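You operate a simulated robot arm through the tools that you are given. There is no shell and no other tool. Be economical: measure what you need, move in short steps, check, and stop when the job is done.

You run a simulated two-armed robot. Do the job below in one go: nothing can be reset, and whatever is moved stays where it is left.

TASK
Load the blue and the yellow clip in the clip channel and push them up.
Fine: draw the sliding block back first; hold the light channel steady with the other hand. Where these are worked on the way, their far stop is far enough and under half their travel is too little: sliding block of the clip channel.

The check looks at the end state, three seconds after you hand in, the way a careful person would. Anything else that was tipped, shoved, dropped, spilled or broken makes it a failure.

THE ROBOT
Two 7-joint arms with two-finger parallel grippers on one trunk, on a base that drives. Base frame: it is fixed to the floor where the robot stands at the start and does not move with it; the origin is under the middle of the robot, x ahead of it, y to its left, z up; the surface under the hand at the start is at about z = 78. Readings come in cm, rad, newtons and seconds.
The left shoulder is at the start at [7, 16.3, 112], the right one opposite. With the tool pointing down near the work surface each hand reaches from about 38 to 88 cm from the robot's upright axis, wherever it stands, measured 20 degrees to its own side. Places, roughly: green wing latch [-120, -100, 70]; groove of the clip channel [50, 0, 80]; lock lever of the fence [-120, 10, 80]; orange bar marked fence [-120, -20, 70]; sliding block of the clip channel [50, 0, 80]; upright steel plate with a bar grip [-130, 70, 80]; yellow swing arm [-140, 50, 80]; yellow wing latch [-120, -80, 70]. Payload 3.43 kg a hand.
Tool frame (each hand has its own): the origin (TCP) lies between the finger pads and is the grasp point; the fingertips stand 3.4 cm ahead of it; z points along the fingers, y is the line along which they close. The gripper opens to 12.8 cm. The fingers are 2.4 cm wide and 1.2 cm thick; the gripper's body (4.8 by 13 cm) begins 9.6 cm behind the TCP.
Orientation is that of the tool frame in the base frame, as a unit quaternion [x, y, z, w]. With the fingers straight down and closing along the base's y, the tool's x points along the base's -x, its y along +y and its z along -z.

THE INTERFACE
- The arms move only by the tool arm_command. It takes "left_series", "right_series" or both (then of equal length, played together; a hand with none holds still); each is a list of rows, each an object of numbers (a shift or turn left out is 0, a gripper value left out holds the last): "dx", "dy", "dz": the shift along the base's x, y, z in units of 30 mm (1.0 is 30 mm); "wx", "wy", "wz": the turn, a rotation vector about the base's x, y, z in units of 5 degrees (1.0 is 5 degrees); "grip": the gripper command, from -1 (shut) to 1 (fully open), values between in proportion. In form: [{"dx": .., "dy": .., "dz": .., "wx": .., "wy": .., "wz": .., "grip": ..}, ...]. A call has 1 to 12 rows; each row shifts and turns the commanded pose from where the row before left it. A call with a number of a shift or a turn outside -1 to 1 is refused whole. A row lasts 0.2 s, in which the tool goes at most 5 cm and 0.15 rad; a call with a longer step from one row to the next is refused whole, and so is a gripper value outside its range. A pose out of reach is approached as far as the arm can. The call stops where the force on the tool passes 70 N (or 10 N more than at its start, if that is more) or the arm is blocked; 0.2 s more then pass. The fingers move at their own pace (about 15.3 cm/s each) and stop on an object; they squeeze with about 45 N. The grip force told is the motor's: it shows also when the fingers shut on nothing. Time passes only in rows, and 0.2 s behind the last, so rows that do not move let the fingers close. It gives the time, the measured TCP pose, the force on the tool (base axes), the opening and the grip force at its end, in the units of the frame above (readings bear some noise), with the torque about the TCP (base axes, N m) and any sound that the robot's microphone picked up.
- Cameras (640 x 400 px; columns grow to the right, rows downward): "scene" is now at [11.54, -2.64, 135.52]; the picture's right is [-0.50, -0.86, 0.00], its down [-0.53, 0.31, -0.79] and it looks along [0.68, -0.40, -0.62] (base axes); focal length 214 px, centre (320, 200). "left" rides on the left gripper at [7.6, 1.1, -16] in its tool frame; the picture's right is [-0.15, 0.99, 0.00], its down [-0.88, -0.13, -0.46] and it looks along [-0.45, -0.07, 0.89] (tool axes); focal length 234 px, centre (320, 200). "right" rides on the right gripper at [7.6, -1.1, -16] in its tool frame; the picture's right is [0.15, 0.99, 0.00], its down [-0.88, 0.13, -0.46] and it looks along [-0.45, 0.07, 0.89] (tool axes); focal length 234 px, centre (320, 200). There is no depth. A picture from a camera that has moved, and an enlarged one, comes with that camera's place and axes in the base frame and with its lens. The place of the scene camera against the robot may be out by one fixed shift of up to 2.5 cm in any direction.
- grab_frame(camera): a new picture of that camera. It takes no simulated time.
- lift_body(by): slides the trunk up (or, below 0, down) by that many cm; the arms and the scene camera ride with it, the base frame stays. It gives what a move gives, with no picture.
- steer(legs): drives the robot by 1 to 6 legs, each [ahead, left, turn to the left] in cm, cm and rad, along the robot's own axes; the way and the turn of a leg run together, so that a leg with both is an arc; at most 150 cm and 3.142 rad a leg. The arms and the cameras ride along, it lands a little off, and it stops where it bumps. It gives what a move gives.
- turn_head(pan, tilt): turns the head with the scene camera to pan (to the left, within 1.501 rad either way) and tilt (down, from -0.506 to 1.204), counted from straight ahead of the robot. It gives what a move gives.
- enlarge(camera, box): a new picture of the part [left, top, right, bottom] of that camera's present view, enlarged. It takes no simulated time.
- sign_off(): hands the job in; it is judged then, once.

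Work in short steps. Places have to be worked out from the pictures, the camera data and where the tool is seen: move nearer, look again, correct. Check each grasp and each placing, and mend what went wrong. You have 120 turns and 108 pictures in all, those below and enlarged ones among them. Open the grippers and draw the arms clear of the work before you hand the job in, unless the task says otherwise; then end with one line.

The tools are called after "Call:" as a command line: name --argument value ..., lists and objects as JSON in quotes. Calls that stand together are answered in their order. arm_command: Moves the arms, as the interface text tells. Its arguments: {"type":"object","properties":{"left_series":{"type":"array"},"right_series":{"type":"array"}},"required":[]} The other tools are called the same way: lift_body (by) slides the trunk up or down; steer (legs) drives the base; turn_head (pan, tilt) turns the head that bears the scene camera; grab_frame (camera) takes a picture; enlarge (camera, box) takes an enlarged picture of a part of a camera's view; sign_off () hands the job in.

At the start:

```text
time_s: 0.0
left_tool_pos: [66.24, 5.62, 106.2]
left_tcp_rot: [-0.001, 1.0, 0.0, 0.0]
left_wrist_force: [-0.5, 1.3, 0.0]
left_wrist_torque: [0.0, 0.03, 0.0]
left_finger_gap: 12.79
left_gripper_force: 0.0
right_tool_pos: [39.45, -47.92, 116.28]
right_tcp_rot: [0.0, 1.0, 0.001, 0.0]
right_wrist_force: [-0.1, -0.5, -0.7]
right_wrist_torque: [-0.03, 0.01, -0.01]
right_finger_gap: 12.83
right_gripper_force: 0.0
trunk travel left (down, up): [-60.0, 34.0]
robot x, y, heading: [-0.08, 0.0, -0.003]
head pan, tilt: [-0.529, 0.667]
```

scene: 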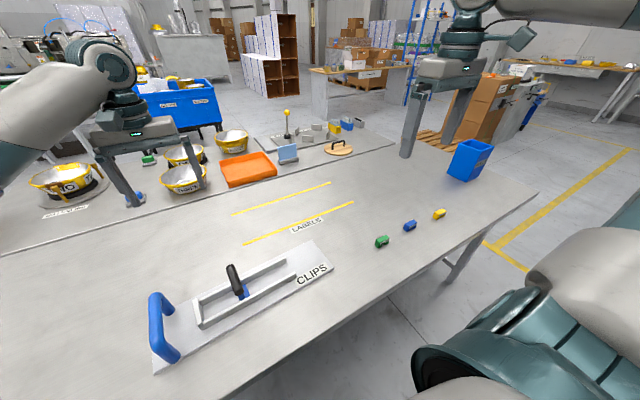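
right: 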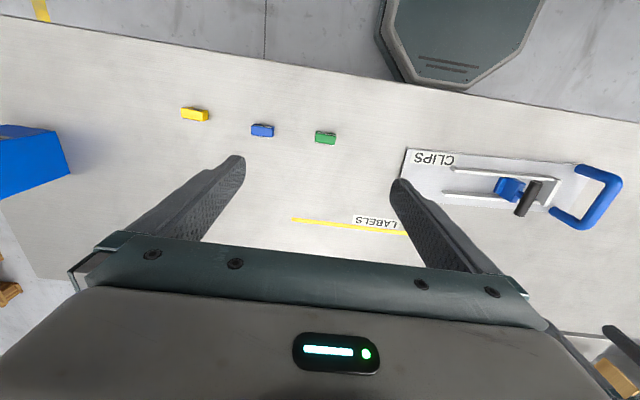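
left: 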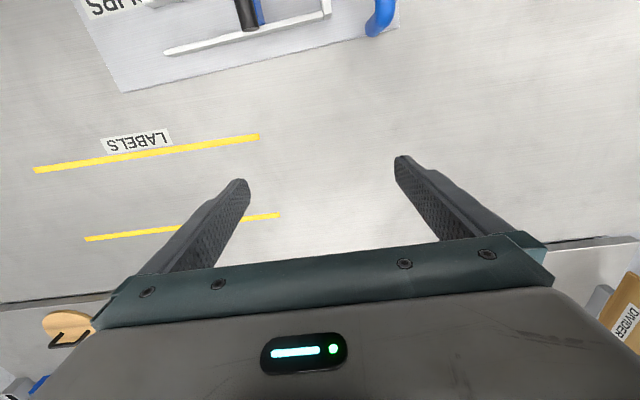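

The scene shows the clip channel with its sliding block and three clips (green, blue, yellow). I'll look closer at the channel and the clips.

Call:
enlarge --camera "scene" --box '[140, 230, 340, 380]'

Call:
enlarge --camera "right" --box '[380, 120, 640, 260]'

Call:
enlarge --camera "right" --box '[160, 80, 360, 200]'

```text
2.67 times, centred on (240, 305) of scene
camera zoom: at [11.54, -2.64, 135.52], right [-0.5, -0.86, 0.0], down [-0.53, 0.31, -0.79], along [0.68, -0.4, -0.62], focal length 572 px, centre (533, -80)
```

zoom: 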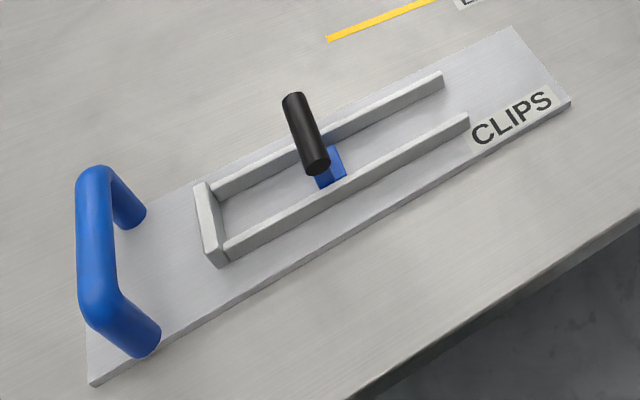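

```text
2.46 times, centred on (510, 190) of right
camera zoom: at [32.07, -49.17, 132.18], right [-0.15, 0.99, 0.0], down [0.88, 0.13, 0.46], along [0.45, 0.07, -0.89], focal length 576 px, centre (-148, 225)
```

zoom: 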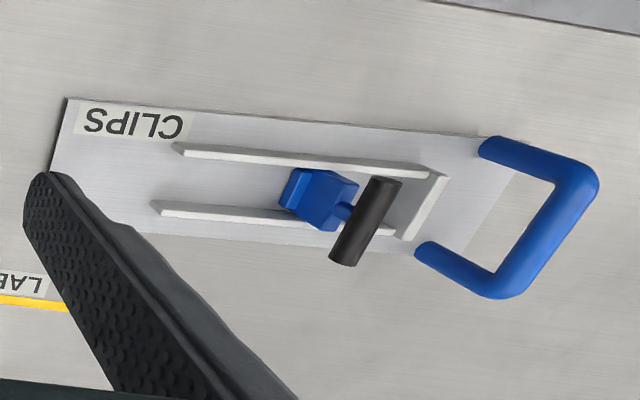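

```text
3.20 times, centred on (260, 140) of right
camera zoom: at [32.07, -49.17, 132.18], right [-0.15, 0.99, 0.0], down [0.88, 0.13, 0.46], along [0.45, 0.07, -0.89], focal length 749 px, centre (512, 392)
```

zoom: 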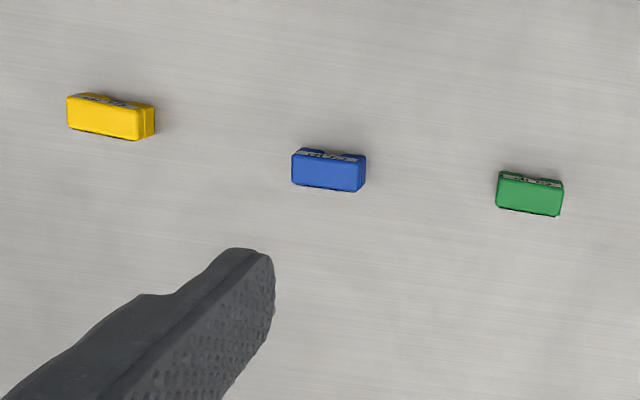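

The channel's closed end is at the blue-grip end (+y), the open end toward "CLIPS" (-y). I'll turn the head to the channel and bring the left hand back to see it from above.

Call:
arm_command --left_series '[{"dx": -1}, {"dx": -1}, {"dx": -1}, {"dx": -1}, {"dx": -1}, {"dx": -1}]'

Call:
turn_head --pan 0.0 --tilt 0.95

Call:
grab_frame --camera "left"

Call:
grab_frame --camera "scene"

```text
time_s: 1.4
left_tool_pos: [48.18, 5.89, 106.17]
left_tcp_rot: [0.0, 1.0, 0.0, 0.0]
left_wrist_force: [-0.8, 0.2, 0.2]
left_wrist_torque: [0.02, -0.05, 0.01]
left_finger_gap: 12.79
left_gripper_force: 0.2
right_tool_pos: [39.48, -47.95, 116.21]
right_tcp_rot: [0.0, 1.0, 0.001, 0.0]
right_wrist_force: [-0.4, -0.4, -0.4]
right_wrist_torque: [0.02, -0.03, 0.01]
right_finger_gap: 12.79
right_gripper_force: 0.1
trunk travel left (down, up): [-60.0, 34.0]
robot x, y, heading: [0.0, -0.04, 0.001]
head pan, tilt: [-0.529, 0.667]
```

```text
time_s: 2.4
left_tool_pos: [48.25, 5.89, 106.05]
left_tcp_rot: [-0.001, 1.0, 0.0, 0.001]
left_wrist_force: [0.5, -0.7, 0.2]
left_wrist_torque: [0.02, -0.01, 0.02]
left_finger_gap: 12.81
left_gripper_force: 0.1
right_tool_pos: [39.49, -48.0, 116.31]
right_tcp_rot: [0.001, 1.0, 0.001, 0.001]
right_wrist_force: [0.1, -1.0, -0.4]
right_wrist_torque: [-0.01, -0.01, -0.01]
right_finger_gap: 12.81
right_gripper_force: 0.0
trunk travel left (down, up): [-60.0, 34.0]
robot x, y, heading: [-0.08, 0.18, 0.001]
head pan, tilt: [0.0, 0.949]
```

```text
101 pictures are left
camera left: at [41.0, 6.94, 122.19], right [0.15, 0.99, 0.0], down [0.88, -0.13, 0.46], along [0.45, -0.07, -0.89], focal length 234 px, centre (320, 200)
```

left: 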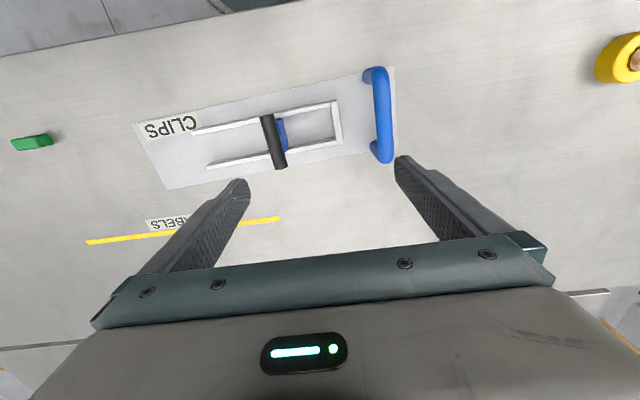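

```text
100 pictures are left
camera scene: at [11.36, 1.7, 133.27], right [0.0, -1.0, 0.0], down [-0.81, 0.0, -0.58], along [0.58, 0.0, -0.81], focal length 214 px, centre (320, 200)
```

scene: 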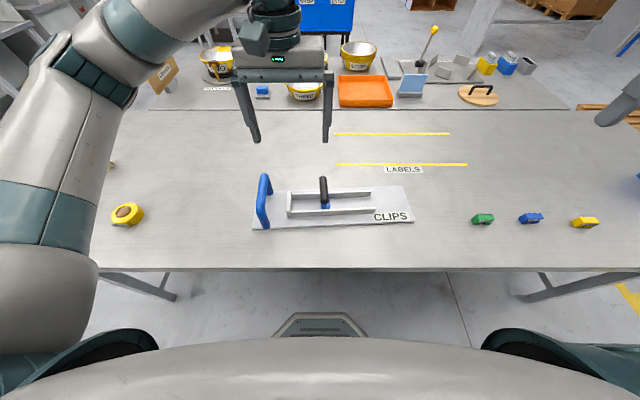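

Zooming on the channel from both.

Call:
enlarge --camera "left" --box '[130, 60, 410, 195]'

Call:
enlarge --camera "scene" --box '[245, 165, 425, 245]'

Call:
enlarge --camera "scene" --box '[450, 190, 620, 250]'

```text
2.29 times, centred on (270, 128) of left
camera zoom: at [41.0, 6.94, 122.19], right [0.15, 0.99, 0.0], down [0.88, -0.13, 0.46], along [0.45, -0.07, -0.89], focal length 535 px, centre (434, 366)
```

zoom: 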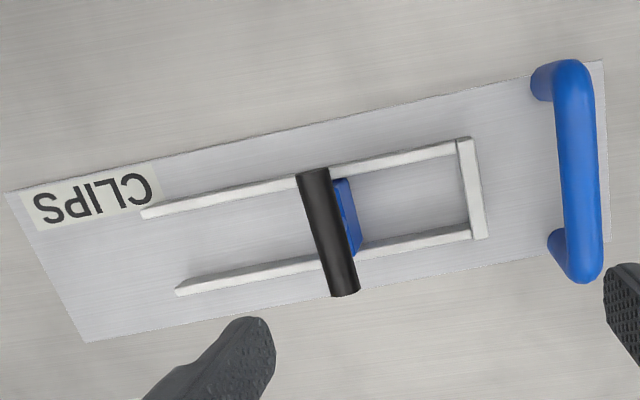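

```text
3.56 times, centred on (335, 205) of scene
camera zoom: at [11.36, 1.7, 133.27], right [0.0, -1.0, 0.0], down [-0.81, 0.0, -0.58], along [0.58, 0.0, -0.81], focal length 763 px, centre (267, 182)
```

zoom: 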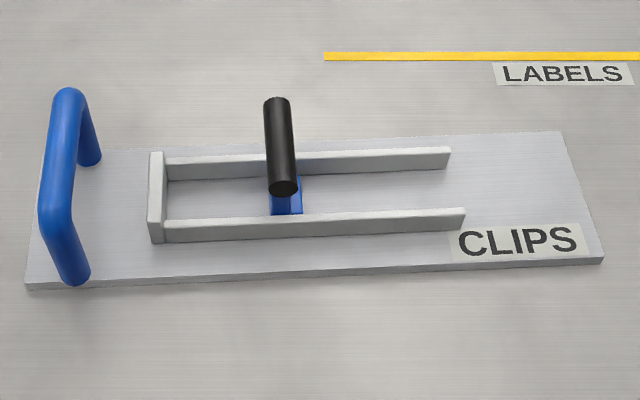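

```text
3.76 times, centred on (535, 220) of scene
camera zoom: at [11.36, 1.7, 133.27], right [0.0, -1.0, 0.0], down [-0.81, 0.0, -0.58], along [0.58, 0.0, -0.81], focal length 807 px, centre (-489, 125)
```

zoom: 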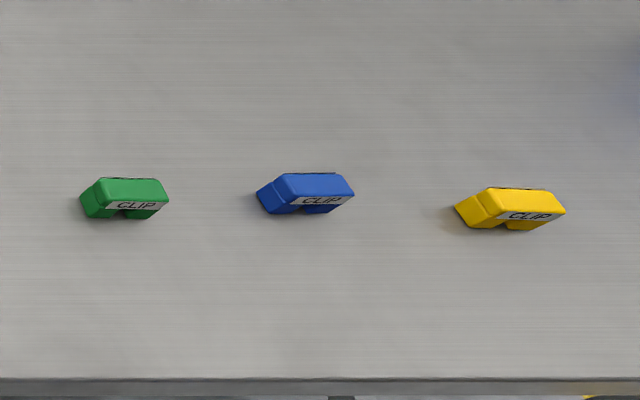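

I place the T-bar of the block at about [48, -1.2, 87.3] (along x) and the blue grip's bar at about [46, 14.8, 87]. The left hand will hold the blue grip, tilted outward by 40° to leave room; I go to the pre-grasp.

Call:
arm_command --left_series '[{"dx": -0.09, "dy": 0.64, "dz": -0.3, "wx": -1, "grip": 0}, {"dx": -0.09, "dy": 0.64, "dz": -0.3, "wx": -1}, {"dx": -0.09, "dy": 0.64, "dz": -0.3, "wx": -1}, {"dx": -0.09, "dy": 0.64, "dz": -0.4, "wx": -1}, {"dx": -0.09, "dy": 0.64, "dz": -0.4, "wx": -1}, {"dx": -0.09, "dy": 0.64, "dz": -0.5, "wx": -1}, {"dx": -0.09, "dy": 0.64, "dz": -0.5, "wx": -1}, {"dx": -0.09, "dy": 0.64, "dz": -0.5, "wx": -1}]'

Call:
grab_frame --camera "left"

Call:
grab_frame --camera "scene"

```text
time_s: 4.2
left_tool_pos: [46.18, 21.13, 96.61]
left_tcp_rot: [0.0, 0.939, -0.343, 0.0]
left_wrist_force: [0.1, 0.0, 0.0]
left_wrist_torque: [-0.01, -0.04, 0.01]
left_finger_gap: 6.39
left_gripper_force: 0.1
right_tool_pos: [39.35, -47.88, 116.32]
right_tcp_rot: [0.0, 1.0, 0.0, 0.0]
right_wrist_force: [-0.4, -0.4, -0.7]
right_wrist_torque: [-0.01, -0.04, -0.05]
right_finger_gap: 12.82
right_gripper_force: 0.0
trunk travel left (down, up): [-60.0, 34.0]
robot x, y, heading: [0.22, -0.06, 0.003]
head pan, tilt: [0.0, 0.949]
```

```text
96 pictures are left
camera left: at [38.68, 32.28, 108.19], right [0.15, 0.76, -0.64], down [0.88, 0.19, 0.43], along [0.45, -0.62, -0.64], focal length 234 px, centre (320, 200)
```

left: 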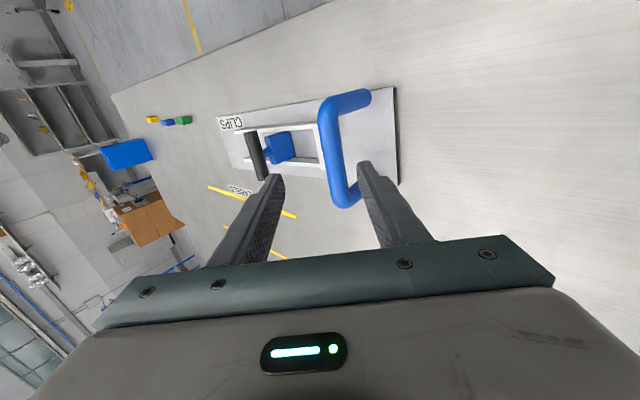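

```text
95 pictures are left
camera scene: at [11.29, 1.84, 133.28], right [0.0, -1.0, 0.0], down [-0.81, 0.0, -0.58], along [0.58, 0.0, -0.81], focal length 214 px, centre (320, 200)
```

scene: 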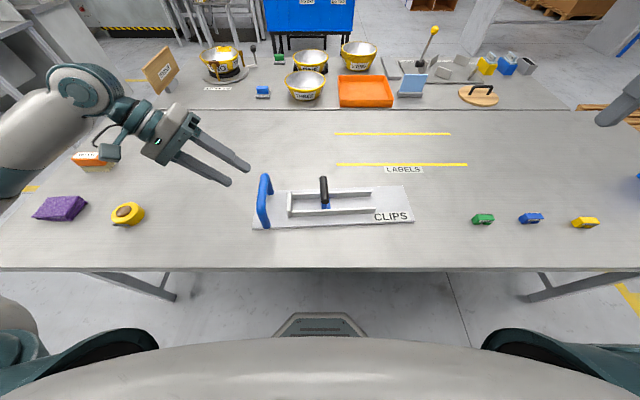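

The grip bar checks out near [46, 15, 87]. Move in along the approach, then close.

Call:
arm_command --left_series '[{"dz": -0.73}, {"dy": -0.5, "dz": -0.6}, {"dy": -0.5, "dz": -0.6}, {"dy": -0.5, "dz": -0.6}, {"dy": -0.5, "dz": -0.6}, {"grip": 0}]'

Call:
grab_frame --camera "left"

Call:
enlarge --camera "scene" --box '[180, 150, 430, 250]'

```text
time_s: 5.5
left_tool_pos: [45.98, 15.19, 87.28]
left_tcp_rot: [0.0, 0.94, -0.341, 0.0]
left_wrist_force: [0.0, -0.4, 0.3]
left_wrist_torque: [0.03, -0.06, -0.05]
left_finger_gap: 6.4
left_gripper_force: 0.0
right_tool_pos: [39.56, -47.96, 116.3]
right_tcp_rot: [0.0, 1.0, 0.001, 0.001]
right_wrist_force: [-0.2, -0.4, -0.1]
right_wrist_torque: [-0.01, -0.02, 0.0]
right_finger_gap: 12.8
right_gripper_force: 0.2
trunk travel left (down, up): [-60.0, 34.0]
robot x, y, heading: [-0.35, -0.04, 0.0]
head pan, tilt: [0.0, 0.949]
```

```text
94 pictures are left
camera left: at [38.74, 26.31, 98.81], right [0.15, 0.76, -0.64], down [0.88, 0.19, 0.43], along [0.45, -0.62, -0.64], focal length 234 px, centre (320, 200)
```

left: 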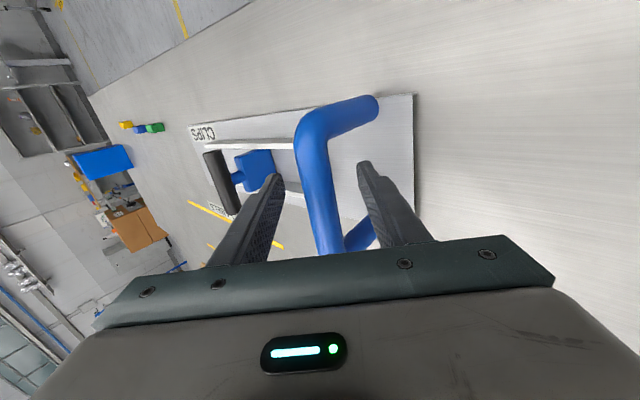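

```text
2.56 times, centred on (305, 200) of scene
camera zoom: at [11.33, 1.75, 133.27], right [0.0, -1.0, 0.0], down [-0.81, 0.0, -0.58], along [0.58, 0.0, -0.81], focal length 549 px, centre (358, 200)
```

zoom: 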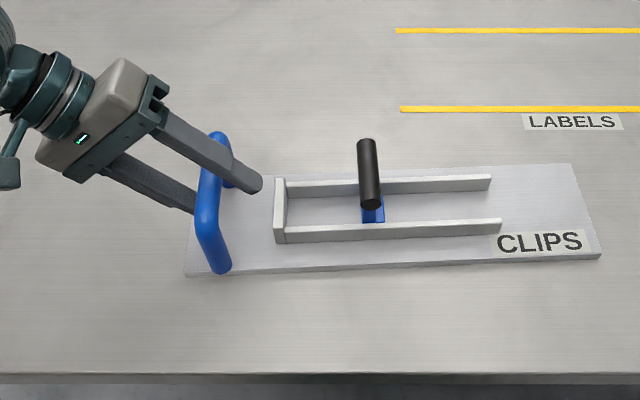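

The bar sits between the pads, nearly centred. Close the left gripper.

Call:
arm_command --left_series '[{"grip": -0.4}, {"grip": -1}, {"grip": -1}, {"grip": -1}]'

Call:
enlarge --camera "scene" --box '[180, 150, 430, 250]'

```text
time_s: 6.5
left_tool_pos: [46.14, 15.21, 87.21]
left_tcp_rot: [-0.001, 0.94, -0.342, 0.0]
left_wrist_force: [-1.3, -2.4, 2.6]
left_wrist_torque: [-0.18, 0.62, 0.62]
left_finger_gap: 2.36
left_gripper_force: 44.7
right_tool_pos: [39.45, -47.93, 116.3]
right_tcp_rot: [0.0, 1.0, 0.001, 0.0]
right_wrist_force: [0.2, 0.2, 0.2]
right_wrist_torque: [-0.03, 0.02, 0.02]
right_finger_gap: 12.81
right_gripper_force: 0.0
trunk travel left (down, up): [-60.0, 34.0]
robot x, y, heading: [0.13, 0.21, 0.001]
head pan, tilt: [0.0, 0.949]
```

```text
2.56 times, centred on (305, 200) of scene
camera zoom: at [11.34, 1.7, 133.27], right [0.0, -1.0, 0.0], down [-0.81, 0.0, -0.58], along [0.58, 0.0, -0.81], focal length 549 px, centre (358, 200)
```

zoom: 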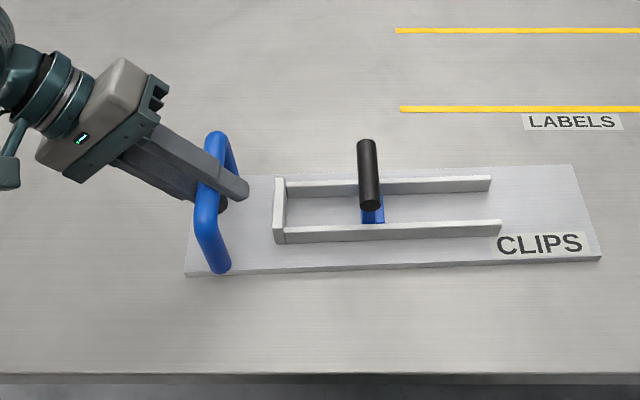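

Channel held (bar 2.4 cm in grip). Now bring the right hand over toward the T-bar.

Call:
arm_command --right_series '[{"dx": 0.25, "dy": 1, "grip": 0}, {"dx": 0.25, "dy": 1}, {"dx": 0.25, "dy": 1}, {"dx": 0.25, "dy": 1}, {"dx": 0.25, "dy": 1, "dz": -0.2}, {"dx": 0.25, "dy": 1, "dz": -0.4}, {"dx": 0.25, "dy": 1, "dz": -0.5}, {"dx": 0.25, "dy": 1, "dz": -0.5}, {"dx": 0.25, "dy": 1, "dz": -0.5}, {"dx": 0.25, "dy": 1, "dz": -0.5}, {"dx": 0.25, "dy": 1, "dz": -0.5}, {"dx": 0.25, "dy": 1, "dz": -0.5}]'

Call:
grab_frame --camera "right"

```text
time_s: 9.2
left_tool_pos: [46.25, 15.25, 87.24]
left_tcp_rot: [-0.001, 0.94, -0.342, -0.002]
left_wrist_force: [-4.3, 3.7, 13.3]
left_wrist_torque: [-0.3, 1.5, 0.16]
left_finger_gap: 2.38
left_gripper_force: 45.7
right_tool_pos: [48.55, -11.91, 105.47]
right_tcp_rot: [0.002, 1.0, 0.001, -0.001]
right_wrist_force: [0.7, 0.5, 0.0]
right_wrist_torque: [0.03, 0.04, 0.0]
right_finger_gap: 6.4
right_gripper_force: 0.1
trunk travel left (down, up): [-60.0, 34.0]
robot x, y, heading: [-0.01, -0.69, -0.005]
head pan, tilt: [0.0, 0.949]
```

```text
91 pictures are left
camera right: at [41.15, -13.07, 121.35], right [-0.14, 0.99, 0.0], down [0.88, 0.13, 0.45], along [0.45, 0.07, -0.89], focal length 234 px, centre (320, 200)
```

right: 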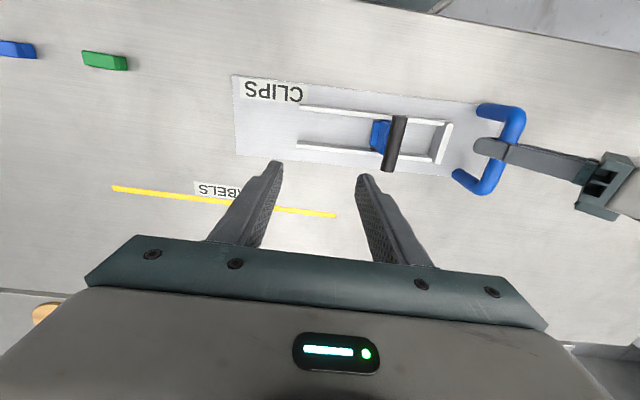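

The T-bar remains at about [47.7, -1.1, 87.3]. Move above it and down.

Call:
arm_command --right_series '[{"dx": -0.07, "dy": 0.9, "dz": -0.4}, {"dx": -0.07, "dy": 0.9, "dz": -0.4}, {"dx": -0.07, "dy": 0.9, "dz": -0.4}, {"dx": -0.07, "dy": 0.9, "dz": -0.4}, {"dz": -0.4}, {}]'

Call:
grab_frame --camera "right"

```text
time_s: 10.6
left_tool_pos: [46.14, 15.17, 87.21]
left_tcp_rot: [0.0, 0.94, -0.342, 0.0]
left_wrist_force: [0.4, -1.5, 7.1]
left_wrist_torque: [-0.04, 0.74, 0.59]
left_finger_gap: 2.36
left_gripper_force: 44.8
right_tool_pos: [48.41, -11.99, 104.4]
right_tcp_rot: [0.0, 1.0, 0.001, 0.001]
right_wrist_force: [0.1, 0.4, 0.9]
right_wrist_torque: [0.0, -0.01, 0.01]
right_finger_gap: 6.41
right_gripper_force: 0.0
right hand out of reach, approached as far as the arm can: row 1, 2, 3, 4
trunk travel left (down, up): [-60.0, 34.0]
robot x, y, heading: [-0.27, 0.19, -0.002]
head pan, tilt: [0.0, 0.949]
```

```text
90 pictures are left
camera right: at [40.94, -13.17, 120.26], right [-0.15, 0.99, 0.0], down [0.88, 0.13, 0.46], along [0.45, 0.07, -0.89], focal length 234 px, centre (320, 200)
```

right: 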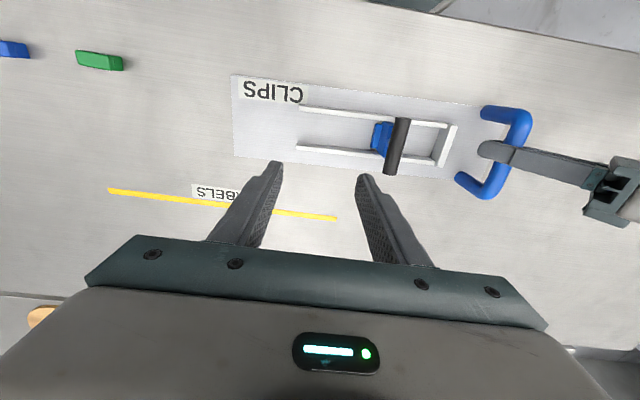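

The right arm can't cross this far at this distance. I'll test whether it reaches this y further out (x≈58), to know how far to back the robot.

Call:
arm_command --right_series '[{"dx": 0.9, "dy": 0.4}, {"dx": 0.9, "dy": 0.6}, {"dx": 0.9, "dy": 0.8}, {"dx": 0.5, "dy": 0.9}, {"dy": 0.9}, {}]'

```text
time_s: 11.9
left_tool_pos: [46.01, 15.15, 87.27]
left_tcp_rot: [0.001, 0.94, -0.342, 0.0]
left_wrist_force: [-0.7, 0.8, 7.2]
left_wrist_torque: [-0.05, 0.9, 0.43]
left_finger_gap: 2.34
left_gripper_force: 45.4
right_tool_pos: [50.95, -12.23, 102.54]
right_tcp_rot: [0.0, 1.0, 0.003, 0.002]
right_wrist_force: [-0.5, -0.3, -0.2]
right_wrist_torque: [0.03, 0.02, -0.02]
right_finger_gap: 6.41
right_gripper_force: 0.0
right hand out of reach, approached as far as the arm can: row 1, 2, 3, 4, 5
trunk travel left (down, up): [-60.0, 34.0]
robot x, y, heading: [-0.05, -0.13, 0.003]
head pan, tilt: [0.0, 0.949]
```

The command seems to carry on from the earlier unreached pose; I'll take back the y shift.

Call:
arm_command --right_series '[{"dy": -0.9}, {"dy": -0.9}, {"dy": -0.9}, {"dy": -0.9}, {}, {}]'

Call:
grab_frame --camera "scene"

```text
time_s: 13.3
left_tool_pos: [45.98, 15.23, 87.22]
left_tcp_rot: [0.0, 0.94, -0.342, 0.0]
left_wrist_force: [-1.0, -0.2, 5.3]
left_wrist_torque: [-0.05, 0.79, 0.62]
left_finger_gap: 2.35
left_gripper_force: 45.2
right_tool_pos: [50.8, -23.0, 102.36]
right_tcp_rot: [0.0, 1.0, 0.0, 0.001]
right_wrist_force: [-0.9, -0.8, 0.5]
right_wrist_torque: [0.0, -0.01, 0.0]
right_finger_gap: 6.38
right_gripper_force: 0.1
trunk travel left (down, up): [-60.0, 34.0]
robot x, y, heading: [-0.16, 0.38, -0.007]
head pan, tilt: [0.0, 0.949]
```

```text
89 pictures are left
camera scene: at [11.33, 1.71, 133.27], right [0.0, -1.0, 0.0], down [-0.81, 0.0, -0.58], along [0.58, 0.0, -0.81], focal length 214 px, centre (320, 200)
```

scene: 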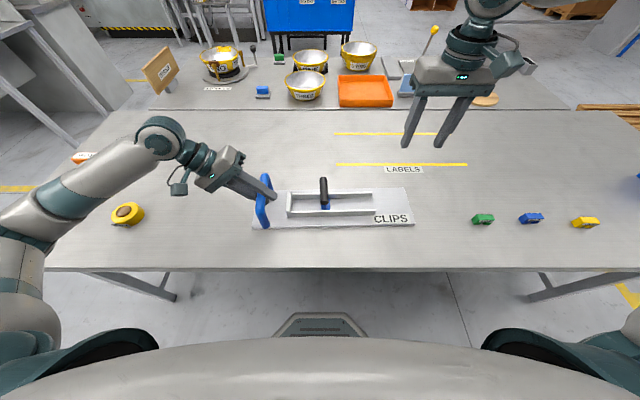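

Commands restart from the reached pose. Test reach further out: x≈60, y toward -5.

Call:
arm_command --right_series '[{"dx": 1}, {"dx": 1}, {"dx": 1}, {"dy": 1}, {"dy": 1}, {"dy": 1}, {"dy": 1}, {"dy": 1}, {"dy": 1}, {"dy": 1}]'

```text
time_s: 15.6
left_tool_pos: [46.15, 15.23, 87.15]
left_tcp_rot: [-0.001, 0.94, -0.342, 0.0]
left_wrist_force: [0.6, -0.9, 4.8]
left_wrist_torque: [-0.02, 0.59, 0.53]
left_finger_gap: 2.34
left_gripper_force: 45.4
right_tool_pos: [55.43, -13.92, 102.72]
right_tcp_rot: [0.0, 1.0, 0.002, 0.0]
right_wrist_force: [0.0, 0.3, -0.9]
right_wrist_torque: [-0.03, 0.04, -0.02]
right_finger_gap: 6.39
right_gripper_force: 0.1
right hand out of reach, approached as far as the arm can: row 6, 7, 8, 9, 10
trunk travel left (down, up): [-60.0, 34.0]
robot x, y, heading: [0.38, -0.02, 0.003]
head pan, tilt: [0.0, 0.949]
```

The right arm's limit here looks like a joint limit near 14° azimuth. Test whether turning the wrist about z frees it.

Call:
arm_command --right_series '[{"wz": 1}, {"wz": 1}, {"wz": 1}, {"dy": 1}, {"dy": 1}, {"dy": 1}, {"dy": 1}]'

```text
time_s: 17.1
left_tool_pos: [46.16, 15.09, 87.25]
left_tcp_rot: [-0.001, 0.94, -0.341, 0.0]
left_wrist_force: [0.8, -1.9, 5.6]
left_wrist_torque: [0.02, 0.55, 0.47]
left_finger_gap: 2.38
left_gripper_force: 45.0
right_tool_pos: [54.46, -13.48, 102.77]
right_tcp_rot: [-0.13, 0.991, 0.001, 0.0]
right_wrist_force: [-0.3, 0.5, 0.4]
right_wrist_torque: [0.03, 0.0, 0.0]
right_finger_gap: 6.44
right_gripper_force: 0.1
right hand out of reach, approached as far as the arm can: row 4, 5, 6, 7
trunk travel left (down, up): [-60.0, 34.0]
robot x, y, heading: [0.19, -0.26, 0.001]
head pan, tilt: [0.0, 0.949]
```

A tilt or a shifted stance is needed. I'll release the grip, back the left hand out, undo the right wrist's turn, then drive the robot 16 cm to its left.

Call:
arm_command --left_series '[{"grip": 0}, {"grip": 0}, {"dy": 0.5, "dz": 0.6}, {"dy": 0.5, "dz": 0.6}, {"dy": 0.5, "dz": 0.6}, {"dy": 0.5, "dz": 0.6}, {"dz": 0.9}]' --right_series '[{"dy": -0.5}, {"dy": -0.5}, {"wz": -1}, {"wz": -1}, {"wz": -1}, {}, {}]'

Call:
steer --legs '[[0, 16, 0]]'

Call:
grab_frame --camera "scene"

Call:
grab_frame --camera "left"

```text
time_s: 18.8
left_tool_pos: [46.1, 20.95, 96.92]
left_tcp_rot: [0.0, 0.94, -0.342, -0.001]
left_wrist_force: [0.1, 0.3, -0.3]
left_wrist_torque: [0.0, -0.01, -0.01]
left_finger_gap: 6.4
left_gripper_force: 0.1
right_tool_pos: [54.62, -16.76, 102.69]
right_tcp_rot: [0.0, 1.0, 0.001, 0.0]
right_wrist_force: [-0.2, 1.0, -0.9]
right_wrist_torque: [0.01, 0.02, -0.02]
right_finger_gap: 6.4
right_gripper_force: 0.0
trunk travel left (down, up): [-60.0, 34.0]
robot x, y, heading: [-0.21, -0.1, 0.001]
head pan, tilt: [0.0, 0.949]
```

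```text
time_s: 20.2
left_tool_pos: [46.15, 36.95, 96.91]
left_tcp_rot: [0.0, 0.94, -0.342, -0.001]
left_wrist_force: [0.2, -0.6, -0.9]
left_wrist_torque: [-0.02, -0.01, -0.06]
left_finger_gap: 6.41
left_gripper_force: 0.1
right_tool_pos: [54.52, -0.73, 102.81]
right_tcp_rot: [0.001, 1.0, 0.0, -0.001]
right_wrist_force: [0.0, 1.1, -0.4]
right_wrist_torque: [-0.05, 0.01, 0.02]
right_finger_gap: 6.4
right_gripper_force: 0.1
trunk travel left (down, up): [-60.0, 34.0]
robot x, y, heading: [0.27, 15.91, 0.003]
head pan, tilt: [0.0, 0.949]
```

```text
88 pictures are left
camera scene: at [11.37, 17.64, 133.26], right [0.0, -1.0, 0.0], down [-0.81, 0.0, -0.58], along [0.58, 0.0, -0.81], focal length 214 px, centre (320, 200)
```

scene: 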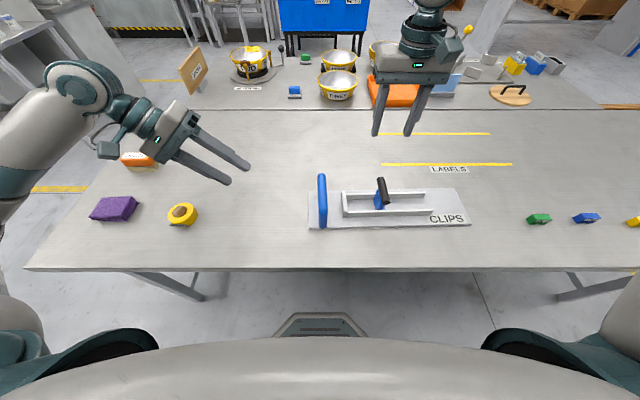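

```text
87 pictures are left
camera left: at [38.84, 47.97, 108.57], right [0.15, 0.76, -0.64], down [0.88, 0.19, 0.43], along [0.45, -0.62, -0.64], focal length 234 px, centre (320, 200)
```

left: 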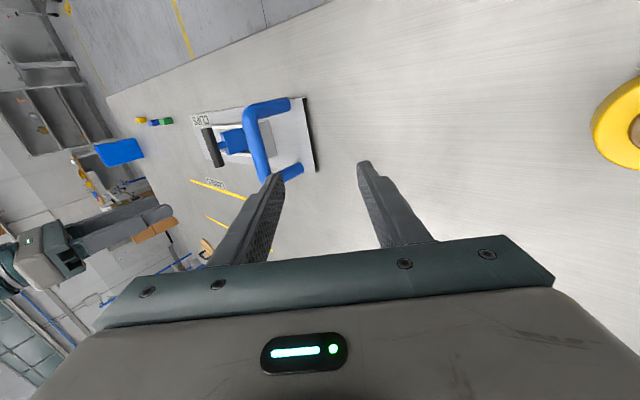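

Landed 16 cm left. Bring the left hand back to the pre-grasp over the blue grip and look.

Call:
arm_command --left_series '[{"dy": -0.88}, {"dy": -0.88}, {"dy": -0.88}, {"dy": -0.88}, {"dy": -0.88}, {"dy": -0.88}]' --right_series '[{"dx": -0.4}, {"dx": -0.4}, {"dx": -0.4}, {"dx": -0.4}, {"dx": -0.4}, {}]'

Call:
grab_frame --camera "left"

Call:
grab_frame --camera "right"

```text
time_s: 21.6
left_tool_pos: [46.39, 20.98, 96.85]
left_tcp_rot: [0.0, 0.94, -0.342, -0.001]
left_wrist_force: [-0.2, -0.1, 0.1]
left_wrist_torque: [-0.01, 0.0, -0.01]
left_finger_gap: 6.41
left_gripper_force: 0.0
right_tool_pos: [48.46, -0.9, 102.8]
right_tcp_rot: [0.0, 1.0, 0.001, -0.001]
right_wrist_force: [-0.4, 1.4, 0.6]
right_wrist_torque: [0.05, -0.01, 0.01]
right_finger_gap: 6.39
right_gripper_force: 0.1
trunk travel left (down, up): [-60.0, 34.0]
robot x, y, heading: [-0.11, 15.7, 0.001]
head pan, tilt: [0.0, 0.949]
```

```text
86 pictures are left
camera left: at [38.94, 32.11, 108.53], right [0.15, 0.76, -0.64], down [0.88, 0.19, 0.43], along [0.45, -0.62, -0.64], focal length 234 px, centre (320, 200)
```

left: 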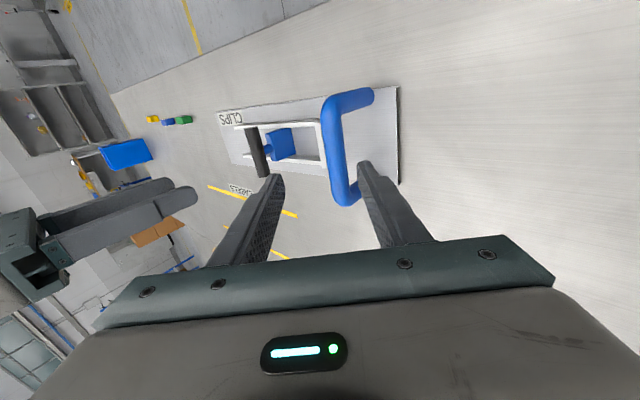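

```text
85 pictures are left
camera right: at [41.04, -2.13, 118.72], right [-0.15, 0.99, 0.0], down [0.88, 0.13, 0.45], along [0.45, 0.07, -0.89], focal length 234 px, centre (320, 200)
```

right: 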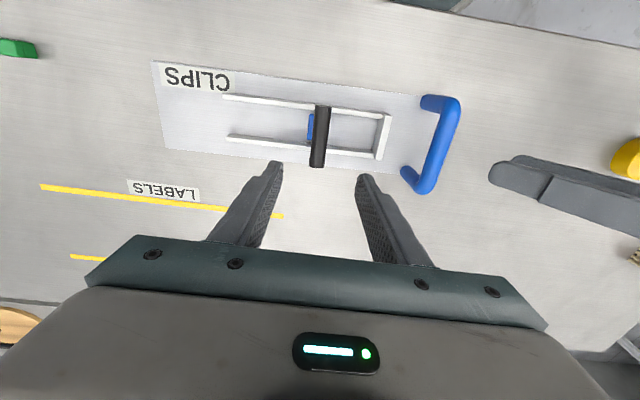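

The grip bar stands as before. Move the left hand in the same way and close; lower the right hand to z≈97 above the T-bar meanwhile.

Call:
arm_command --left_series '[{"dz": -0.8}, {"dy": -0.48, "dz": -0.6}, {"dy": -0.48, "dz": -0.6}, {"dy": -0.48, "dz": -0.6}, {"dy": -0.48, "dz": -0.6}, {"grip": -0.4}, {"grip": -1}, {"grip": -1}, {"grip": -1}]' --right_series '[{"dx": -0.2, "dz": -0.5}, {"dz": -0.5}, {"dz": -0.5}, {}, {}, {}, {}, {}, {}]'

Call:
grab_frame --camera "right"

Call:
grab_frame --camera "scene"

```text
time_s: 23.6
left_tool_pos: [46.06, 15.26, 87.25]
left_tcp_rot: [0.0, 0.94, -0.342, -0.001]
left_wrist_force: [0.3, -1.6, 1.2]
left_wrist_torque: [-0.01, 0.51, 0.58]
left_finger_gap: 2.34
left_gripper_force: 45.2
right_tool_pos: [47.8, -0.83, 98.44]
right_tcp_rot: [0.001, 1.0, 0.001, 0.0]
right_wrist_force: [0.5, -0.6, 0.0]
right_wrist_torque: [0.0, -0.01, -0.01]
right_finger_gap: 6.37
right_gripper_force: 0.0
trunk travel left (down, up): [-60.0, 34.0]
robot x, y, heading: [0.29, 15.7, -0.002]
head pan, tilt: [0.0, 0.949]
```

```text
84 pictures are left
camera right: at [40.39, -1.97, 114.3], right [-0.15, 0.99, 0.0], down [0.88, 0.13, 0.46], along [0.45, 0.07, -0.89], focal length 234 px, centre (320, 200)
```

right: 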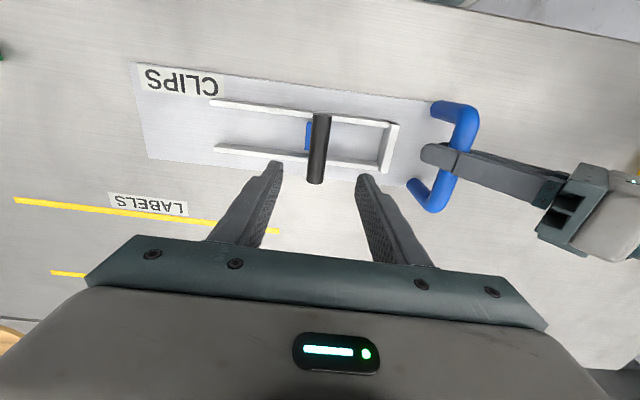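

```text
83 pictures are left
camera scene: at [11.37, 17.59, 133.26], right [0.0, -1.0, 0.0], down [-0.81, 0.0, -0.58], along [0.58, 0.0, -0.81], focal length 214 px, centre (320, 200)
```

scene: 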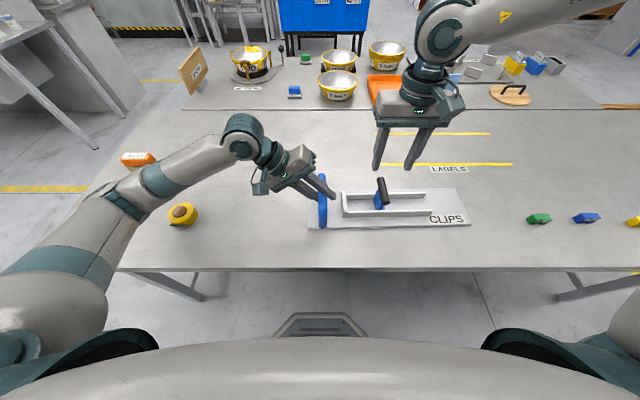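

The T-bar is centred under the right hand at [47.4, -0.9]. Descend 11 cm and close.

Call:
arm_command --right_series '[{"dz": -0.8}, {"dz": -0.8}, {"dz": -0.8}, {"dz": -0.8}, {"dz": -0.45}, {"grip": -0.4}, {"grip": -1}, {"grip": -1}, {"grip": -1}]'

Call:
grab_frame --camera "right"

Call:
enlarge --camera "scene" --box '[290, 140, 490, 260]'

```text
time_s: 25.6
left_tool_pos: [46.11, 15.42, 87.33]
left_tcp_rot: [0.001, 0.94, -0.341, 0.0]
left_wrist_force: [-2.6, 16.0, 7.2]
left_wrist_torque: [-0.04, 1.18, -0.15]
left_finger_gap: 2.34
left_gripper_force: 45.3
right_tool_pos: [47.84, -0.87, 87.27]
right_tcp_rot: [0.001, 1.0, -0.001, 0.0]
right_wrist_force: [0.5, -17.4, 0.1]
right_wrist_torque: [-0.04, -0.41, 0.89]
right_finger_gap: 2.09
right_gripper_force: 44.4
trunk travel left (down, up): [-60.0, 34.0]
robot x, y, heading: [0.15, 16.17, -0.007]
head pan, tilt: [0.0, 0.949]
```

```text
82 pictures are left
camera right: at [40.34, -2.04, 103.13], right [-0.15, 0.99, 0.0], down [0.88, 0.13, 0.45], along [0.45, 0.07, -0.89], focal length 234 px, centre (320, 200)
```

right: 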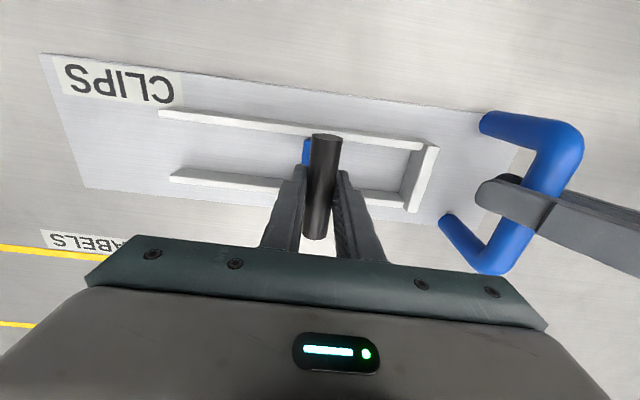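

```text
3.20 times, centred on (390, 200) of scene
camera zoom: at [11.34, 17.58, 133.27], right [0.0, -1.0, 0.0], down [-0.81, 0.0, -0.58], along [0.58, 0.0, -0.81], focal length 686 px, centre (96, 200)
```

zoom: 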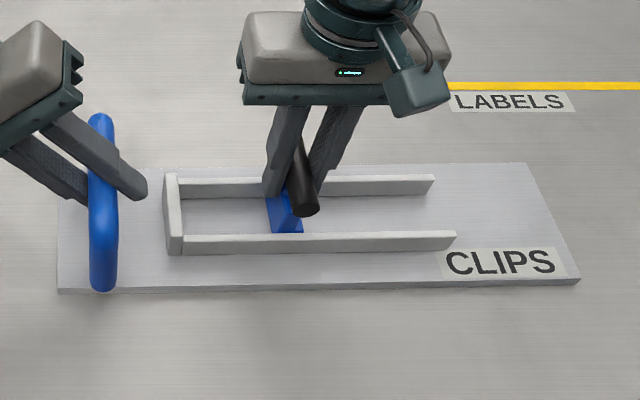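

Both hands hold. Now draw the block back toward the open end (-y) in small steps.

Call:
arm_command --right_series '[{"dy": -0.3, "dx": 0.01}, {"dy": -0.3, "dx": 0.01}, {"dy": -0.3, "dx": 0.01}, {"dy": -0.3, "dx": 0.01}, {"dy": -0.3, "dx": 0.01}]'

Call:
grab_frame --camera "right"

```text
time_s: 26.8
left_tool_pos: [46.27, 15.42, 87.43]
left_tcp_rot: [0.0, 0.94, -0.342, 0.0]
left_wrist_force: [10.6, -7.6, 2.7]
left_wrist_torque: [0.06, -0.17, 1.16]
left_finger_gap: 2.35
left_gripper_force: 45.1
right_tool_pos: [47.88, -5.22, 87.22]
right_tcp_rot: [0.001, 1.0, 0.002, -0.001]
right_wrist_force: [-10.7, 7.0, 0.3]
right_wrist_torque: [0.02, 0.36, 0.93]
right_finger_gap: 2.12
right_gripper_force: 45.7
trunk travel left (down, up): [-60.0, 34.0]
robot x, y, heading: [0.1, 15.84, -0.005]
head pan, tilt: [0.0, 0.949]
```

```text
80 pictures are left
camera right: at [40.54, -6.39, 103.21], right [-0.15, 0.99, 0.0], down [0.88, 0.13, 0.45], along [0.45, 0.07, -0.89], focal length 234 px, centre (320, 200)
```

right: 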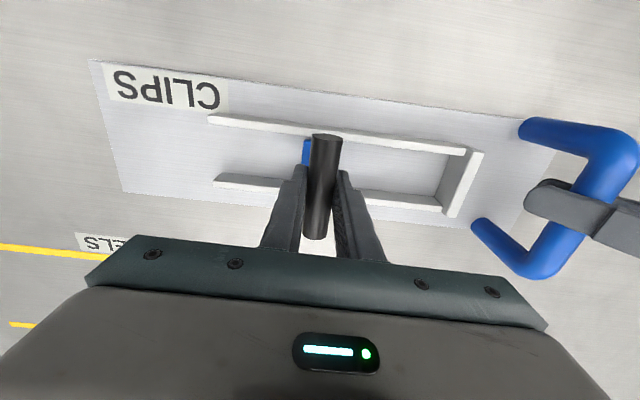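

It slides. Continue to draw it back, with a slight -x correction for the side force.

Call:
arm_command --right_series '[{"dy": -0.3, "dx": -0.05}, {"dy": -0.3, "dx": -0.02}, {"dy": -0.3}, {"dy": -0.3}, {"dy": -0.3}, {"dy": -0.3}]'

Call:
grab_frame --camera "right"

```text
time_s: 28.2
left_tool_pos: [46.18, 15.26, 87.38]
left_tcp_rot: [0.0, 0.94, -0.342, -0.002]
left_wrist_force: [7.0, -9.7, 10.4]
left_wrist_torque: [0.21, 0.68, 0.13]
left_finger_gap: 2.36
left_gripper_force: 45.0
right_tool_pos: [48.04, -10.69, 87.4]
right_tcp_rot: [0.0, 1.0, 0.001, 0.0]
right_wrist_force: [-4.0, 7.0, 0.1]
right_wrist_torque: [0.13, -0.2, 0.78]
right_finger_gap: 2.14
right_gripper_force: 45.0
trunk travel left (down, up): [-60.0, 34.0]
robot x, y, heading: [-0.25, 16.05, 0.0]
head pan, tilt: [0.0, 0.949]
```

```text
79 pictures are left
camera right: at [40.43, -11.88, 103.22], right [-0.15, 0.99, 0.0], down [0.88, 0.13, 0.46], along [0.45, 0.07, -0.89], focal length 234 px, centre (320, 200)
```

right: 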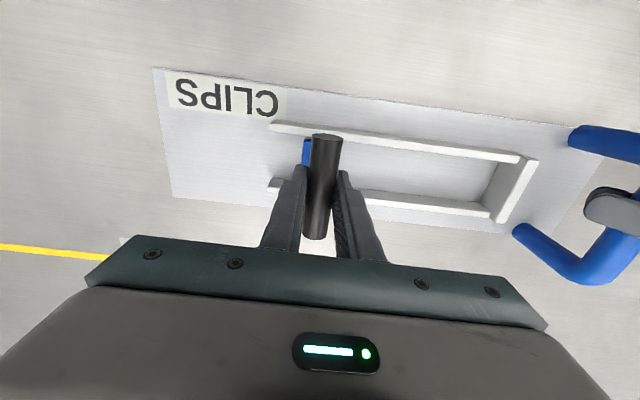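

About 2–3 cm of rail remain. Continue in small steps, watching for the stop.

Call:
arm_command --right_series '[{"dy": -0.2}, {"dy": -0.2}, {"dy": -0.2}, {"dy": -0.1}]'

Call:
grab_frame --camera "right"

```text
time_s: 29.2
left_tool_pos: [46.15, 15.24, 87.48]
left_tcp_rot: [0.0, 0.94, -0.342, -0.001]
left_wrist_force: [4.4, -10.4, 12.0]
left_wrist_torque: [0.02, 0.74, -0.2]
left_finger_gap: 2.34
left_gripper_force: 44.8
right_tool_pos: [47.87, -12.88, 87.28]
right_tcp_rot: [0.002, 1.0, 0.001, 0.0]
right_wrist_force: [-2.0, 6.3, 0.5]
right_wrist_torque: [0.06, -0.14, 0.7]
right_finger_gap: 2.09
right_gripper_force: 44.9
trunk travel left (down, up): [-60.0, 34.0]
robot x, y, heading: [0.29, 16.0, -0.001]
head pan, tilt: [0.0, 0.949]
```

```text
78 pictures are left
camera right: at [40.38, -14.03, 103.24], right [-0.15, 0.99, 0.0], down [0.88, 0.13, 0.46], along [0.45, 0.07, -0.89], focal length 234 px, centre (320, 200)
```

right: 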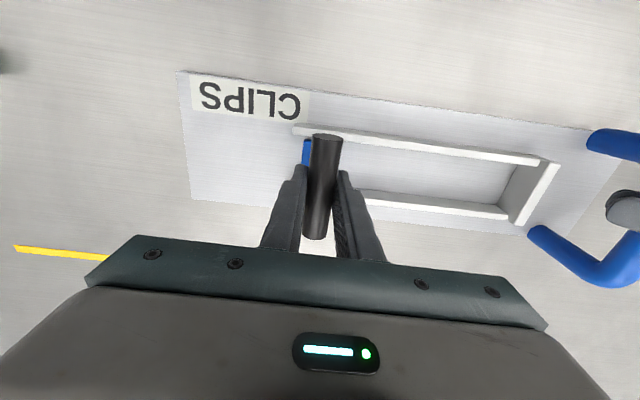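

Block nearly flush with rail ends; test another 0.6 cm for the stop.

Call:
arm_command --right_series '[{"dy": -0.1}, {"dy": -0.1}]'

Call:
enlarge --camera "scene" --box '[290, 140, 490, 260]'

```text
time_s: 29.8
left_tool_pos: [46.1, 15.26, 87.33]
left_tcp_rot: [0.001, 0.939, -0.344, 0.0]
left_wrist_force: [6.0, -26.8, 7.5]
left_wrist_torque: [0.01, 0.27, 0.17]
left_finger_gap: 2.37
left_gripper_force: 45.1
right_tool_pos: [47.84, -13.05, 87.56]
right_tcp_rot: [-0.002, 1.0, 0.003, 0.0]
right_wrist_force: [-5.1, 30.1, -0.2]
right_wrist_torque: [0.12, 0.19, 0.61]
right_finger_gap: 2.08
right_gripper_force: 45.1
trunk travel left (down, up): [-60.0, 34.0]
robot x, y, heading: [0.19, 15.98, -0.004]
head pan, tilt: [0.0, 0.949]
```

```text
3.20 times, centred on (390, 200) of scene
camera zoom: at [11.36, 17.64, 133.25], right [0.0, -1.0, 0.0], down [-0.81, 0.0, -0.58], along [0.58, 0.0, -0.81], focal length 686 px, centre (96, 200)
```

zoom: 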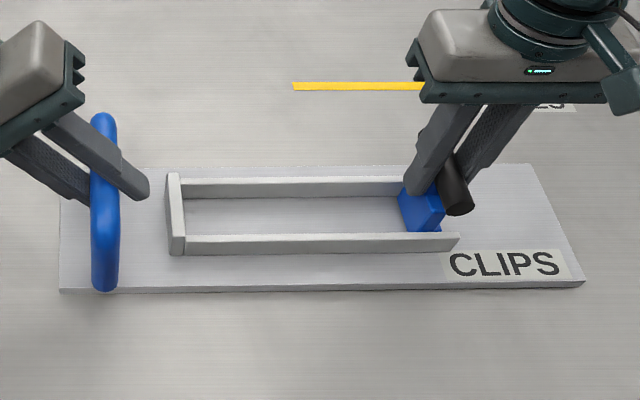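

The force jump shows the far stop. Relax, release the T-bar and rise.

Call:
arm_command --right_series '[{"dy": 0.13}, {"grip": -0.2}, {"grip": -0.2}, {"dz": 1}, {"dz": 1}, {"dz": 1}, {"dz": 1}, {"dz": 1}]'

Call:
grab_frame --camera "right"

Call:
enlarge --camera "scene" --box '[290, 140, 490, 260]'

```text
time_s: 31.6
left_tool_pos: [46.16, 15.38, 87.24]
left_tcp_rot: [0.0, 0.94, -0.341, 0.0]
left_wrist_force: [1.4, 2.6, 7.6]
left_wrist_torque: [0.04, 0.73, 0.16]
left_finger_gap: 2.34
left_gripper_force: 45.1
right_tool_pos: [47.83, -13.1, 102.27]
right_tcp_rot: [0.001, 1.0, 0.001, 0.001]
right_wrist_force: [-0.4, 0.1, -0.1]
right_wrist_torque: [-0.01, 0.01, -0.02]
right_finger_gap: 5.13
right_gripper_force: 0.1
trunk travel left (down, up): [-60.0, 34.0]
robot x, y, heading: [0.02, 15.94, -0.001]
head pan, tilt: [0.0, 0.949]
```

```text
76 pictures are left
camera right: at [40.37, -14.27, 118.23], right [-0.15, 0.99, 0.0], down [0.88, 0.13, 0.46], along [0.45, 0.07, -0.89], focal length 234 px, centre (320, 200)
```

right: 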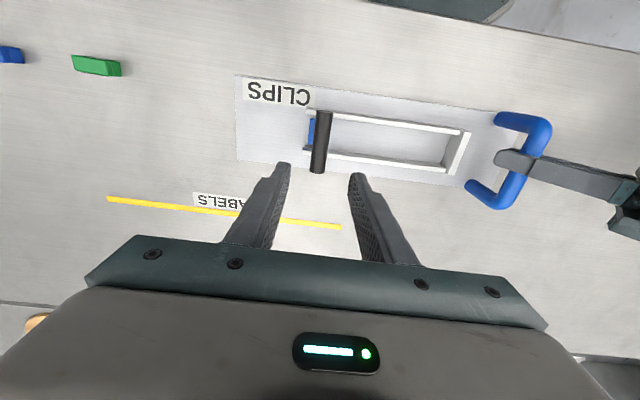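

```text
3.20 times, centred on (390, 200) of scene
camera zoom: at [11.31, 17.63, 133.26], right [0.0, -1.0, 0.0], down [-0.81, 0.0, -0.58], along [0.58, 0.0, -0.81], focal length 686 px, centre (96, 200)
```

zoom: 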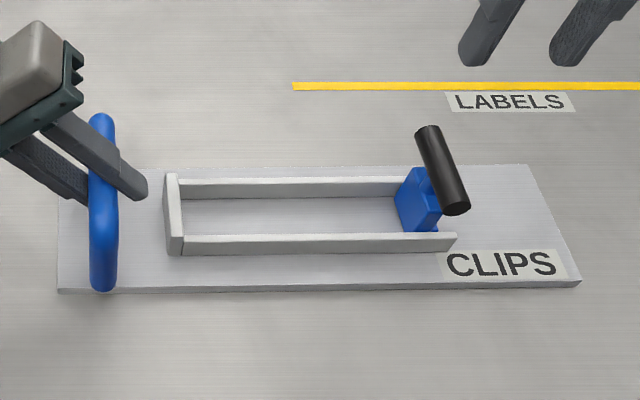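

Block stays back. Now release the blue grip, raise the left hand, and drive right to fetch the clips.

Call:
arm_command --left_series '[{"grip": 0}, {"grip": 0}, {"dy": 0.5, "dz": 0.6}, {"dy": 0.5, "dz": 0.6}, {"dy": 0.5, "dz": 0.6}, {"dy": 0.5, "dz": 0.6}, {"dz": 1}, {"dz": 1}, {"dz": 1}]'

Call:
steer --legs '[[0, -44, 0]]'

Call:
grab_frame --camera "right"

Call:
grab_frame --camera "scene"

```text
time_s: 33.6
left_tool_pos: [46.34, 21.05, 103.79]
left_tcp_rot: [0.0, 0.94, -0.342, -0.001]
left_wrist_force: [0.1, -0.8, -0.4]
left_wrist_torque: [-0.01, -0.01, -0.01]
left_finger_gap: 6.42
left_gripper_force: 0.1
right_tool_pos: [47.87, -13.16, 102.21]
right_tcp_rot: [0.0, 1.0, 0.001, 0.0]
right_wrist_force: [-0.4, 0.7, 0.3]
right_wrist_torque: [0.04, -0.01, -0.02]
right_finger_gap: 5.12
right_gripper_force: 0.0
trunk travel left (down, up): [-60.0, 34.0]
robot x, y, heading: [0.05, 16.26, -0.002]
head pan, tilt: [0.0, 0.949]
```

```text
time_s: 36.2
left_tool_pos: [46.14, -22.96, 103.7]
left_tcp_rot: [0.002, 0.94, -0.342, -0.002]
left_wrist_force: [0.3, 0.4, 0.4]
left_wrist_torque: [-0.01, -0.03, 0.01]
left_finger_gap: 6.42
left_gripper_force: 0.0
right_tool_pos: [47.52, -57.49, 102.21]
right_tcp_rot: [0.003, 1.0, 0.001, 0.0]
right_wrist_force: [0.2, 0.4, -1.1]
right_wrist_torque: [0.0, 0.0, -0.01]
right_finger_gap: 5.13
right_gripper_force: 0.1
trunk travel left (down, up): [-60.0, 34.0]
robot x, y, heading: [-0.27, -28.01, -0.008]
head pan, tilt: [0.0, 0.949]
```

```text
74 pictures are left
camera right: at [40.13, -58.55, 118.16], right [-0.14, 0.99, 0.0], down [0.88, 0.12, 0.46], along [0.45, 0.07, -0.89], focal length 234 px, centre (320, 200)
```

right: 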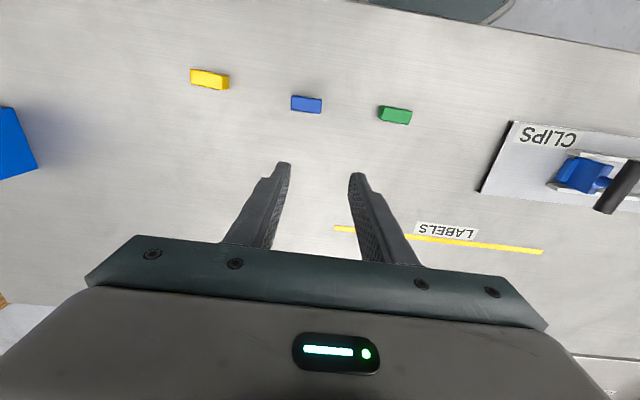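

```text
73 pictures are left
camera scene: at [11.22, -26.52, 133.26], right [-0.01, -1.0, 0.0], down [-0.81, 0.01, -0.58], along [0.58, 0.0, -0.81], focal length 214 px, centre (320, 200)
```

scene: 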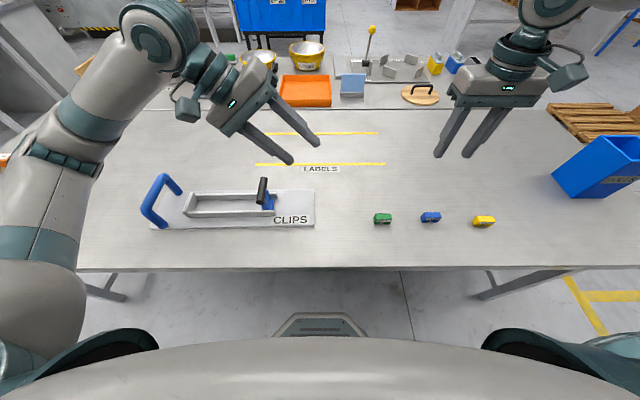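

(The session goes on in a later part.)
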